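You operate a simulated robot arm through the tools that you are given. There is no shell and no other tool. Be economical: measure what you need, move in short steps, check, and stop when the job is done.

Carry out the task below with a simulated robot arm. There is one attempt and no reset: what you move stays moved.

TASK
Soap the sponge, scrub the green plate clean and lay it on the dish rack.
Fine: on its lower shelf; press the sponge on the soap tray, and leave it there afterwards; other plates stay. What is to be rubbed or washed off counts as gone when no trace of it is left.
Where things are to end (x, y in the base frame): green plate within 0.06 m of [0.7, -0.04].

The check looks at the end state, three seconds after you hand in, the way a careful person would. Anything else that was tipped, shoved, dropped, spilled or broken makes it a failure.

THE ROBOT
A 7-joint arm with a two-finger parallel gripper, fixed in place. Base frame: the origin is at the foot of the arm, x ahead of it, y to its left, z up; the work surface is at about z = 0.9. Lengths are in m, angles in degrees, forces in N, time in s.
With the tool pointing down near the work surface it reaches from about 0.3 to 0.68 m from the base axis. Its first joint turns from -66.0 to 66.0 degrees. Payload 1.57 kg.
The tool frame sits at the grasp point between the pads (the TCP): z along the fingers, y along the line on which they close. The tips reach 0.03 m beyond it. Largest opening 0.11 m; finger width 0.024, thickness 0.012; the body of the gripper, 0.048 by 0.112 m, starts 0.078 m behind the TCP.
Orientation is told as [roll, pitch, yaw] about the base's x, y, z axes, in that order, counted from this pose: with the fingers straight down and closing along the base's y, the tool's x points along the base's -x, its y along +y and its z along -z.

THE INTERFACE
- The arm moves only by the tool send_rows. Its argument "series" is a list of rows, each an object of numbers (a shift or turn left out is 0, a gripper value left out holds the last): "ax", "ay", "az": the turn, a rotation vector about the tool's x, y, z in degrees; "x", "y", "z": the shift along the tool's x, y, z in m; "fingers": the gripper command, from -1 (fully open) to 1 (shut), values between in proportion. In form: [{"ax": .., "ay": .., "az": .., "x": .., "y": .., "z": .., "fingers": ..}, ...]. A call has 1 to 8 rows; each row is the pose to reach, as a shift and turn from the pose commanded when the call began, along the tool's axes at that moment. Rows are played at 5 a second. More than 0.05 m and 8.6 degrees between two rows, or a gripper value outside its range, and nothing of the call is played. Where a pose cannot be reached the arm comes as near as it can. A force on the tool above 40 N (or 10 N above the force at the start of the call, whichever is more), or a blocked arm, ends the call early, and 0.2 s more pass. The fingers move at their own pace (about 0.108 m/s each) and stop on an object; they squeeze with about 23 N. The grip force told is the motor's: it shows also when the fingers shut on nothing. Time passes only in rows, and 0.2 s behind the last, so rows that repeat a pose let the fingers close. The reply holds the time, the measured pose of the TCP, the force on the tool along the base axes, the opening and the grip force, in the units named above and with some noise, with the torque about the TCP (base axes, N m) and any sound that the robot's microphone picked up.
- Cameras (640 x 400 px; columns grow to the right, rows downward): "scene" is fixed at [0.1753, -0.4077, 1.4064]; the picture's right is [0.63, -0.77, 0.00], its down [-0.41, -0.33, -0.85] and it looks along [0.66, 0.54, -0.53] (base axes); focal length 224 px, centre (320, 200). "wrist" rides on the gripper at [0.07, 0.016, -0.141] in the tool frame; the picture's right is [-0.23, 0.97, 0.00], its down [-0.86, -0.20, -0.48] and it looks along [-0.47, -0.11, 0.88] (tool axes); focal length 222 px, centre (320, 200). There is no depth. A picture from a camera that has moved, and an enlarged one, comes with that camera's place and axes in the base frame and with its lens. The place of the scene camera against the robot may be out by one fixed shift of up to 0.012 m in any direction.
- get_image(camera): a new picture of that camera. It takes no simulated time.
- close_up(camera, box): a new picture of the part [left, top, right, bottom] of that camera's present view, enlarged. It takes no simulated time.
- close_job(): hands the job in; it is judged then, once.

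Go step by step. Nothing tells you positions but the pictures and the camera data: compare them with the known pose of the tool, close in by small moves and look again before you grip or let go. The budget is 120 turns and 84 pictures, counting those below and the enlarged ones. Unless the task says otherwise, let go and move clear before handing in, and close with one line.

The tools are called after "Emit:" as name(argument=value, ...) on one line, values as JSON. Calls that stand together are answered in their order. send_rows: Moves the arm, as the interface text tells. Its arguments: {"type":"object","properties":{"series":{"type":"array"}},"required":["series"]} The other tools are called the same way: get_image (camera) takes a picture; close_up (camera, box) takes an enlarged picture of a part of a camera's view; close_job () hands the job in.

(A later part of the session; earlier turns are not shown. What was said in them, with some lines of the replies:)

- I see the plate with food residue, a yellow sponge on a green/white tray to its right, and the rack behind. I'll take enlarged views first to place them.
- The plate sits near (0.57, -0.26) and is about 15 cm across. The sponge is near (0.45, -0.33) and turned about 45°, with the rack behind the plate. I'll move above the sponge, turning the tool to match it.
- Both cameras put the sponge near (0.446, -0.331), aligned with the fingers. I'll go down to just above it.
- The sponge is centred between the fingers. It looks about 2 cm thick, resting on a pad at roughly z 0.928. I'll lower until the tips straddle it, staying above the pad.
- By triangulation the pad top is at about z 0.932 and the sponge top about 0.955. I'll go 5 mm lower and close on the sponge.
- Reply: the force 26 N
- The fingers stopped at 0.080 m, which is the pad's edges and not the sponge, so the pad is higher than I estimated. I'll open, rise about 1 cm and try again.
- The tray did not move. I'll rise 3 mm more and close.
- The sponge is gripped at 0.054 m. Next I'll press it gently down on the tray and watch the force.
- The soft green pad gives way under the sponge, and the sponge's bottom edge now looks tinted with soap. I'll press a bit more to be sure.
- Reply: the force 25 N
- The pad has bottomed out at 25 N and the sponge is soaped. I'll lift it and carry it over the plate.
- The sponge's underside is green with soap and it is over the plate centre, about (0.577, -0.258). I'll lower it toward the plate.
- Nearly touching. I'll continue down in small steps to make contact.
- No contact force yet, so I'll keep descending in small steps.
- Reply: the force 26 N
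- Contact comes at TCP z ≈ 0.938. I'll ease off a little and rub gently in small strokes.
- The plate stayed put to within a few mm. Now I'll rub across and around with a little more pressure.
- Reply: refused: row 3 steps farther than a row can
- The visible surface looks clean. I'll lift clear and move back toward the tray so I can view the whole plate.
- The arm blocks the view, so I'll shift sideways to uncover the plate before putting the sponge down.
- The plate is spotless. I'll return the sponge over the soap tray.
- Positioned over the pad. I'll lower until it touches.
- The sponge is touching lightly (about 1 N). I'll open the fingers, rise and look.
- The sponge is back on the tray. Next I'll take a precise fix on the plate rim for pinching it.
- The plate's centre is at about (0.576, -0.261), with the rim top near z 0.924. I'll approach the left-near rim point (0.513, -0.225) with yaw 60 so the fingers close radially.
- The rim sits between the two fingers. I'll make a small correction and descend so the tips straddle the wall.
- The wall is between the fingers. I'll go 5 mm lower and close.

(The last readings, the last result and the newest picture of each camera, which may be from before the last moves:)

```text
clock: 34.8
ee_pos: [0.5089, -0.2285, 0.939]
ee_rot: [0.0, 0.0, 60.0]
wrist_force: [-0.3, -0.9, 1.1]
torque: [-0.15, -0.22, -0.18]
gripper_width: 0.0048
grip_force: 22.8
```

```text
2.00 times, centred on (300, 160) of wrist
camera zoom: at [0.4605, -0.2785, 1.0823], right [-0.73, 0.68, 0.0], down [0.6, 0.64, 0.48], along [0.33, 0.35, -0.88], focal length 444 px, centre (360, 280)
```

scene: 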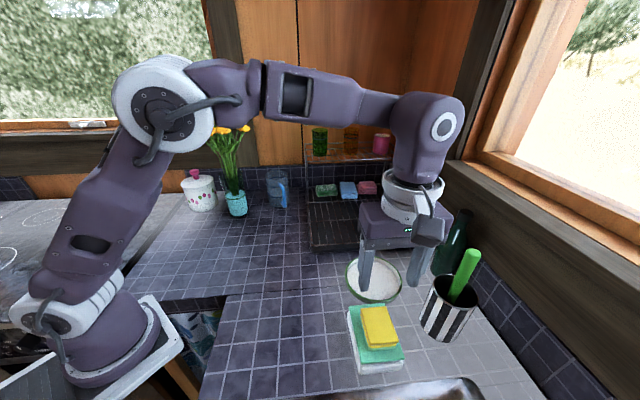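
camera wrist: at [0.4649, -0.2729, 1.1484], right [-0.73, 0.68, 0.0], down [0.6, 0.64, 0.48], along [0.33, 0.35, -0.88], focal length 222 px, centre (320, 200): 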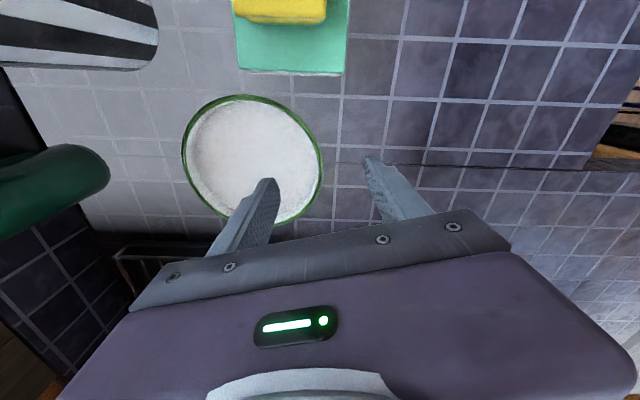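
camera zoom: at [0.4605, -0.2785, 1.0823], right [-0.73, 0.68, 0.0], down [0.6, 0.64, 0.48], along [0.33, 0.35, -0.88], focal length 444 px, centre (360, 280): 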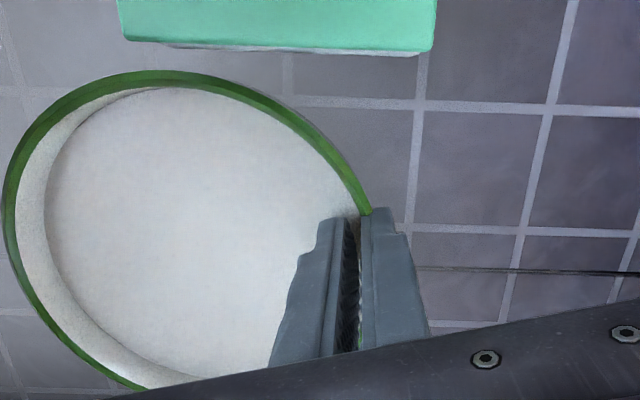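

The wall is pinched (4.8 mm). I'll lift a little and check that it holds level.

Emit:
send_rows(series=[{"z": -0.01}, {"z": -0.02}, {"z": -0.03}, {"z": -0.04}, {"z": -0.04}])

Emit:
get_image(camera="scene")

Emit:
get_image(camera="wrist")

```text
clock: 36.0
ee_pos: [0.5098, -0.229, 0.9801]
ee_rot: [0.1, 0.0, 60.1]
wrist_force: [-0.8, 0.3, -2.7]
torque: [0.08, 0.08, 0.0]
gripper_width: 0.0043
grip_force: 23.5
```

```text
40 pictures are left
```

scene: 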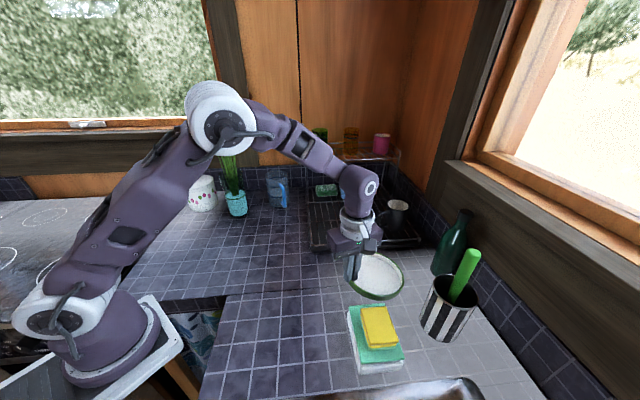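

```text
39 pictures are left
camera wrist: at [0.461, -0.2795, 1.1224], right [-0.73, 0.68, 0.0], down [0.6, 0.64, 0.48], along [0.33, 0.35, -0.88], focal length 222 px, centre (320, 200)
```

wrist: 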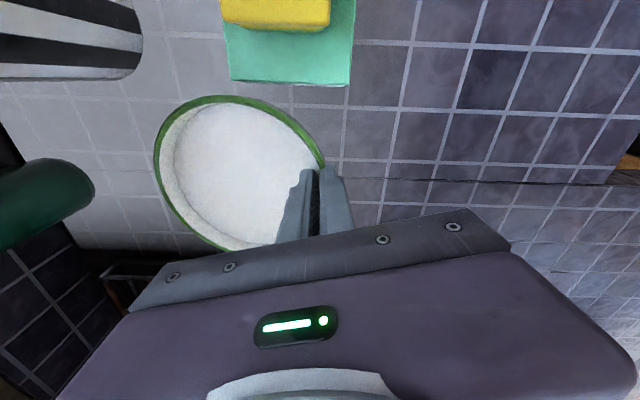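

Emit:
close_up(camera="scene", box=[320, 200, 440, 310])

```text
3.64 times, centred on (380, 255) of scene
camera zoom: at [0.1753, -0.4077, 1.4064], right [0.63, -0.77, 0.0], down [-0.41, -0.33, -0.85], along [0.66, 0.54, -0.53], focal length 813 px, centre (102, 0)
```

zoom: 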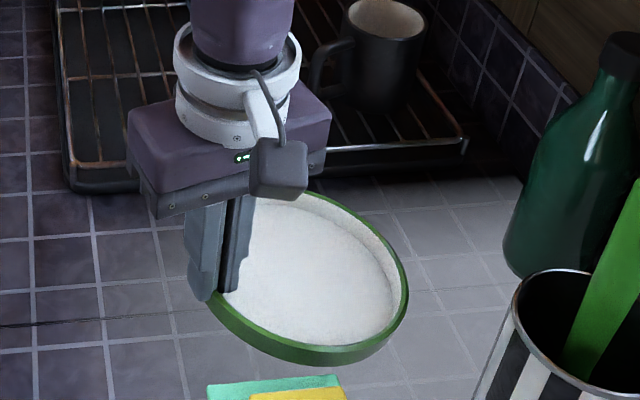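

The plate hangs securely, possibly slightly tilted. I'll raise it and carry it toward the rack, stopping halfway to check.

Emit:
send_rows(series=[{"z": -0.025}, {"z": -0.05}, {"z": -0.075}, {"z": -0.08, "x": -0.03}, {"z": -0.08, "x": -0.06}, {"z": -0.08, "x": -0.09}, {"z": -0.08, "x": -0.12, "y": -0.003}, {"z": -0.08, "x": -0.15, "y": -0.005}])

Emit:
get_image(camera="scene")

Emit:
get_image(camera="wrist")

```text
clock: 37.8
ee_pos: [0.5889, -0.0996, 1.0622]
ee_rot: [0.1, 0.0, 60.0]
wrist_force: [0.5, -0.5, -2.0]
torque: [0.07, 0.12, 0.0]
gripper_width: 0.0041
grip_force: 23.2
```

```text
37 pictures are left
```

scene: 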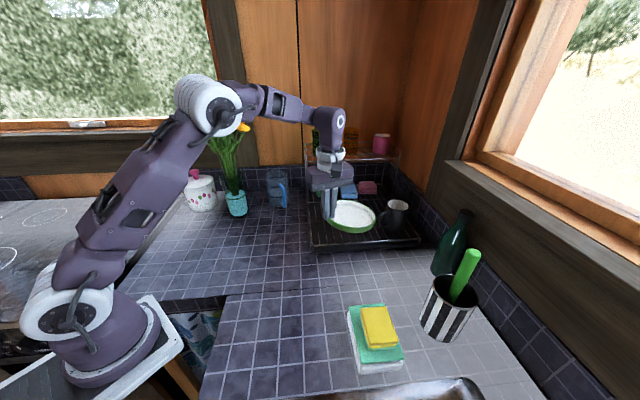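

```text
36 pictures are left
camera wrist: at [0.5392, -0.1505, 1.2042], right [-0.73, 0.68, 0.0], down [0.6, 0.64, 0.48], along [0.33, 0.35, -0.88], focal length 222 px, centre (320, 200)
```

wrist: 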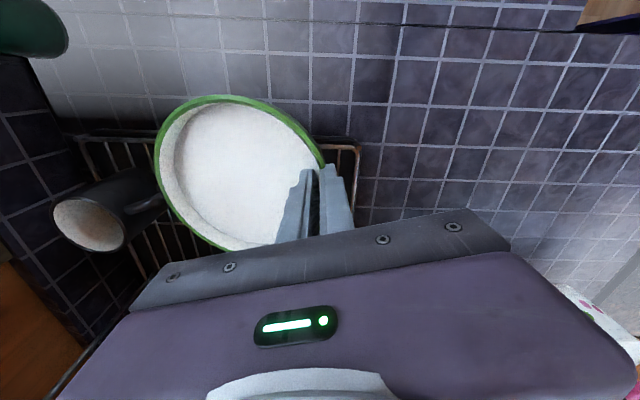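

No slip so far, and the rack's front-left corner confirms at about (0.556, -0.065). I'll move on over the target spot.

Emit:
send_rows(series=[{"x": -0.03, "y": -0.002}, {"x": -0.06, "y": -0.004}, {"x": -0.09, "y": -0.006}, {"x": -0.1035, "y": -0.006}, {"x": -0.1035, "y": -0.006, "z": 0.02}, {"x": -0.1035, "y": -0.006, "z": 0.04}])

Emit:
close_up(camera="scene", box=[280, 130, 430, 260])

Emit:
get_image(camera="wrist")

```text
clock: 39.2
ee_pos: [0.6467, -0.013, 1.0209]
ee_rot: [0.0, 0.0, 60.0]
wrist_force: [-0.2, 0.1, -1.9]
torque: [0.04, 0.1, 0.02]
gripper_width: 0.0042
grip_force: 23.2
```

```text
3.08 times, centred on (355, 195) of scene
camera zoom: at [0.1754, -0.4077, 1.4064], right [0.63, -0.77, 0.0], down [-0.41, -0.33, -0.85], along [0.66, 0.54, -0.53], focal length 688 px, centre (212, 215)
```

zoom: 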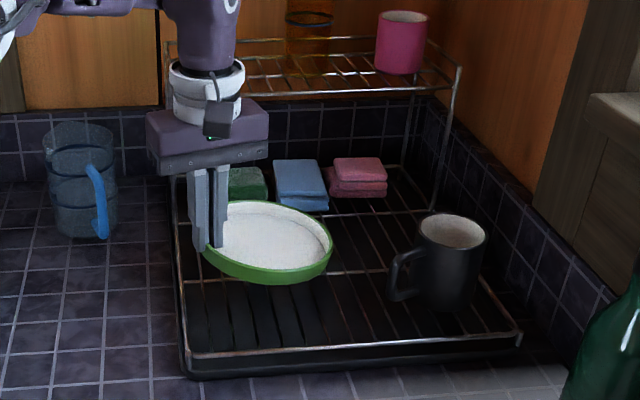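

```text
34 pictures are left
camera wrist: at [0.5974, -0.0647, 1.1627], right [-0.73, 0.68, 0.0], down [0.6, 0.64, 0.48], along [0.33, 0.35, -0.88], focal length 222 px, centre (320, 200)
```

wrist: 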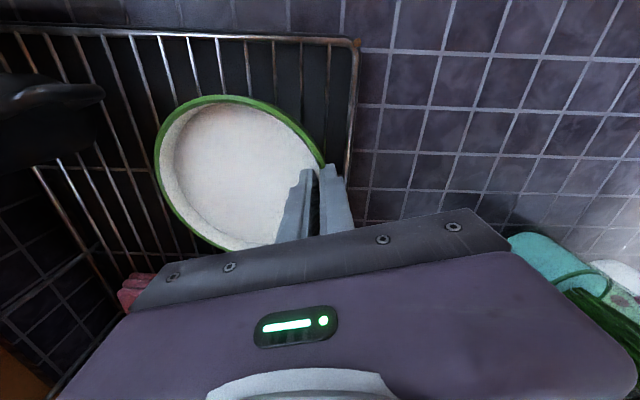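

The plate is nearly level over the lower shelf. I'll shift 1 cm away from the left rail for finger clearance and lower.

Emit:
send_rows(series=[{"x": 0.0026, "y": -0.0096}, {"x": 0.0026, "y": -0.0096, "z": 0.01}, {"x": 0.0026, "y": -0.0096, "z": 0.02}, {"x": 0.0026, "y": -0.0096, "z": 0.03}, {"x": 0.0026, "y": -0.0096, "z": 0.035}, {"x": 0.0026, "y": -0.0096, "z": 0.035}])

Emit:
close_up(camera="scene", box=[290, 170, 410, 260])

Emit:
get_image(camera="wrist")

```text
clock: 40.6
ee_pos: [0.6531, -0.0204, 0.9855]
ee_rot: [0.0, 0.0, 60.0]
wrist_force: [0.5, 0.7, -1.4]
torque: [0.01, 0.04, 0.04]
gripper_width: 0.0042
grip_force: 22.7
```

```text
4.44 times, centred on (350, 215) of scene
camera zoom: at [0.1753, -0.4077, 1.4064], right [0.63, -0.77, 0.0], down [-0.41, -0.33, -0.85], along [0.66, 0.54, -0.53], focal length 994 px, centre (187, 133)
```

zoom: 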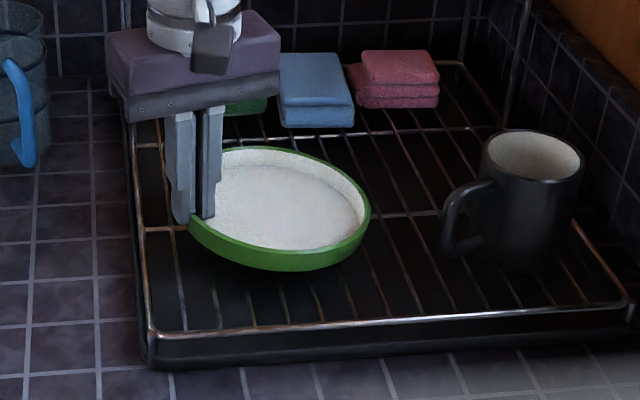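

```text
32 pictures are left
camera wrist: at [0.6039, -0.0721, 1.1274], right [-0.73, 0.68, 0.0], down [0.6, 0.64, 0.48], along [0.33, 0.35, -0.88], focal length 222 px, centre (320, 200)
```

wrist: 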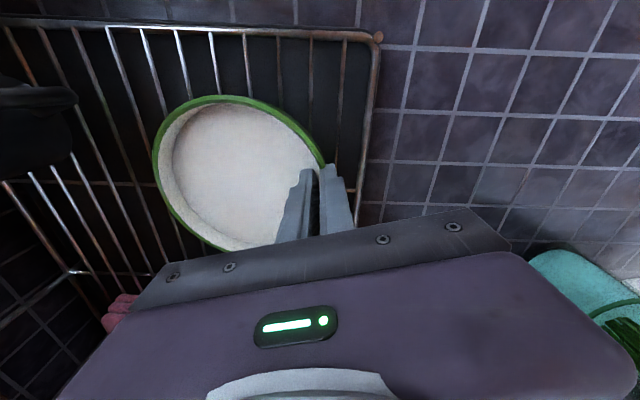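

Clear of rails and mug. I'll keep lowering in small steps until it touches.

Emit:
send_rows(series=[{"z": 0.003}, {"z": 0.006}, {"z": 0.009}, {"z": 0.012}, {"z": 0.012}])

Emit:
close_up(camera="scene", box=[290, 170, 410, 260])

```text
clock: 41.8
ee_pos: [0.6532, -0.0216, 0.9735]
ee_rot: [0.0, 0.0, 60.1]
wrist_force: [-0.3, 1.5, 1.3]
torque: [-0.11, -0.23, 0.03]
gripper_width: 0.005
grip_force: 22.8
```

```text
4.44 times, centred on (350, 215) of scene
camera zoom: at [0.1753, -0.4076, 1.4065], right [0.63, -0.77, 0.0], down [-0.41, -0.33, -0.85], along [0.66, 0.54, -0.53], focal length 994 px, centre (187, 133)
```

zoom: 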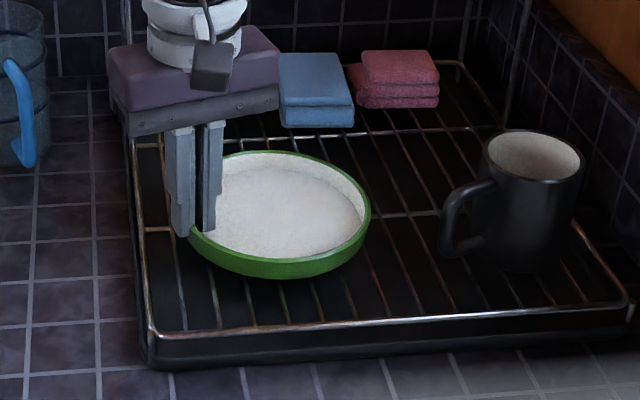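

The far edge has touched and the plate is levelling. I'll go a bit further.

Emit:
send_rows(series=[{"z": 0.0015}, {"z": 0.003}, {"z": 0.004}, {"z": 0.004}])

Emit:
close_up(camera="scene", box=[290, 170, 410, 260])

```text
clock: 42.8
ee_pos: [0.6522, -0.0212, 0.97]
ee_rot: [-0.1, -0.2, 60.0]
wrist_force: [-2.0, 0.0, 16.9]
torque: [-0.23, -0.24, -0.24]
gripper_width: 0.0053
grip_force: 22.9
```

```text
4.44 times, centred on (350, 215) of scene
camera zoom: at [0.1749, -0.4077, 1.4065], right [0.63, -0.77, 0.0], down [-0.41, -0.33, -0.85], along [0.66, 0.54, -0.53], focal length 994 px, centre (187, 133)
```

zoom: 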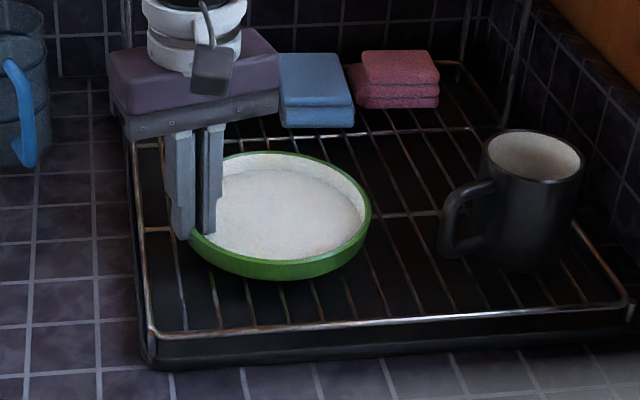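

The plate is seated flat. I'll ease off, open slightly and rise straight up.

Emit:
send_rows(series=[{"z": -0.002}, {"z": -0.002, "fingers": 0.6}, {"z": -0.002, "fingers": 0.6}, {"z": -0.002, "fingers": 0.6}])

Emit:
send_rows(series=[{"z": -0.01}, {"z": -0.025}, {"z": -0.05}, {"z": -0.08}])

Emit:
get_image(camera="wrist")

Emit:
close_up(camera="scene", box=[280, 130, 430, 260])

```text
clock: 43.8
ee_pos: [0.6534, -0.0211, 0.9723]
ee_rot: [0.1, 0.1, 60.0]
wrist_force: [-0.9, -0.9, -0.3]
torque: [0.01, -0.04, -0.01]
gripper_width: 0.0218
grip_force: 0.2
```

```text
clock: 44.8
ee_pos: [0.654, -0.0188, 1.0513]
ee_rot: [0.1, -0.1, 60.0]
wrist_force: [-0.2, 1.3, 0.1]
torque: [-0.02, 0.01, 0.01]
gripper_width: 0.0224
grip_force: 0.0
```

```text
29 pictures are left
camera wrist: at [0.6044, -0.0713, 1.1945], right [-0.73, 0.68, 0.0], down [0.6, 0.64, 0.48], along [0.33, 0.35, -0.88], focal length 222 px, centre (320, 200)
```

wrist: 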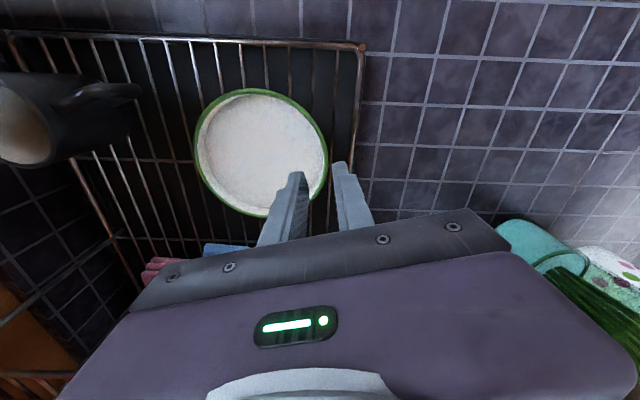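

```text
3.08 times, centred on (355, 195) of scene
camera zoom: at [0.1753, -0.4077, 1.4064], right [0.63, -0.77, 0.0], down [-0.41, -0.33, -0.85], along [0.66, 0.54, -0.53], focal length 688 px, centre (212, 215)
```

zoom: 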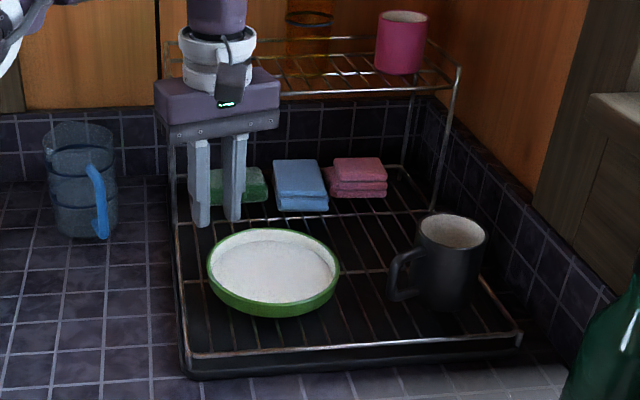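

The plate rests flat on the lower shelf at about (0.705, -0.058), within 2 cm of the target. I'll move the arm clear and take a final look.

Emit:
send_rows(series=[{"z": -0.03, "x": 0.01, "y": 0.03}, {"z": -0.05, "x": 0.02, "y": 0.065}, {"z": -0.07, "x": 0.03, "y": 0.1}, {"z": -0.09, "x": 0.04, "y": 0.14}, {"z": -0.11, "x": 0.05, "y": 0.18}, {"z": -0.12, "x": 0.06, "y": 0.22}, {"z": -0.12, "x": 0.06, "y": 0.24}])

Emit:
get_image(camera="scene")

Emit:
close_up(camera="scene", box=[290, 170, 410, 260])

Emit:
close_up(camera="scene", box=[320, 270, 440, 390])

```text
clock: 46.4
ee_pos: [0.4139, 0.0469, 1.1706]
ee_rot: [0.0, 0.0, 60.0]
wrist_force: [-0.2, 0.0, 0.2]
torque: [0.02, 0.0, -0.01]
gripper_width: 0.0219
grip_force: 0.1
```

```text
27 pictures are left
```

scene: 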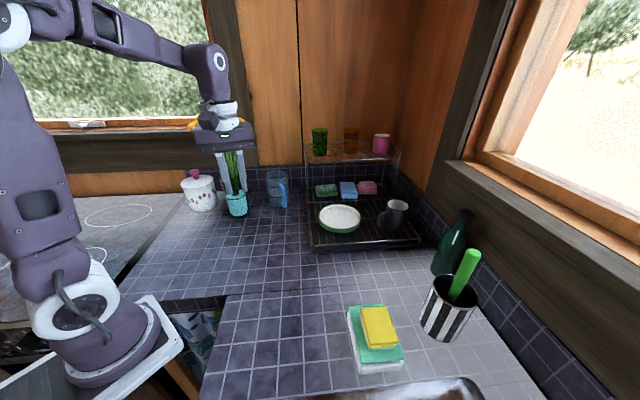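

```text
4.44 times, centred on (350, 215) of scene
camera zoom: at [0.1753, -0.4077, 1.4064], right [0.63, -0.77, 0.0], down [-0.41, -0.33, -0.85], along [0.66, 0.54, -0.53], focal length 994 px, centre (187, 133)
```

zoom: 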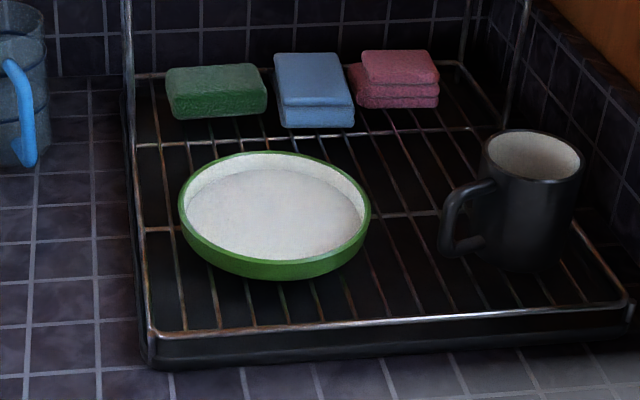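

```text
3.33 times, centred on (380, 330) of scene
camera zoom: at [0.1753, -0.4077, 1.4064], right [0.63, -0.77, 0.0], down [-0.41, -0.33, -0.85], along [0.66, 0.54, -0.53], focal length 746 px, centre (120, -233)
```

zoom: 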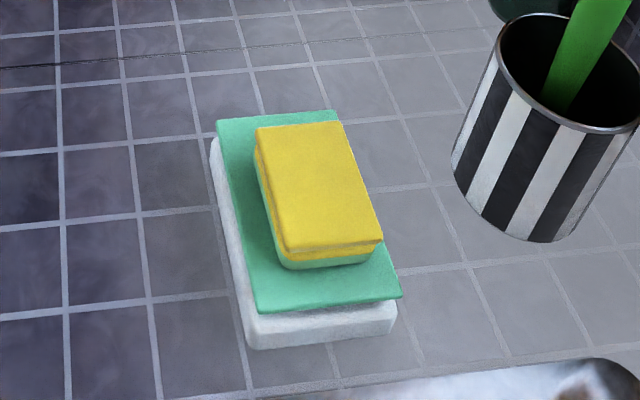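

The plate is clean and flat on the lower shelf, the sponge is on the soap tray, nothing else has moved and the arm is clear. I'm handing in.

Emit:
close_job()

```text
The job is handed in.
```

I soaped the sponge, scrubbed the green plate until no stain showed, and laid it on the rack's lower shelf about 2 cm from the target; the sponge is back on the soap tray.
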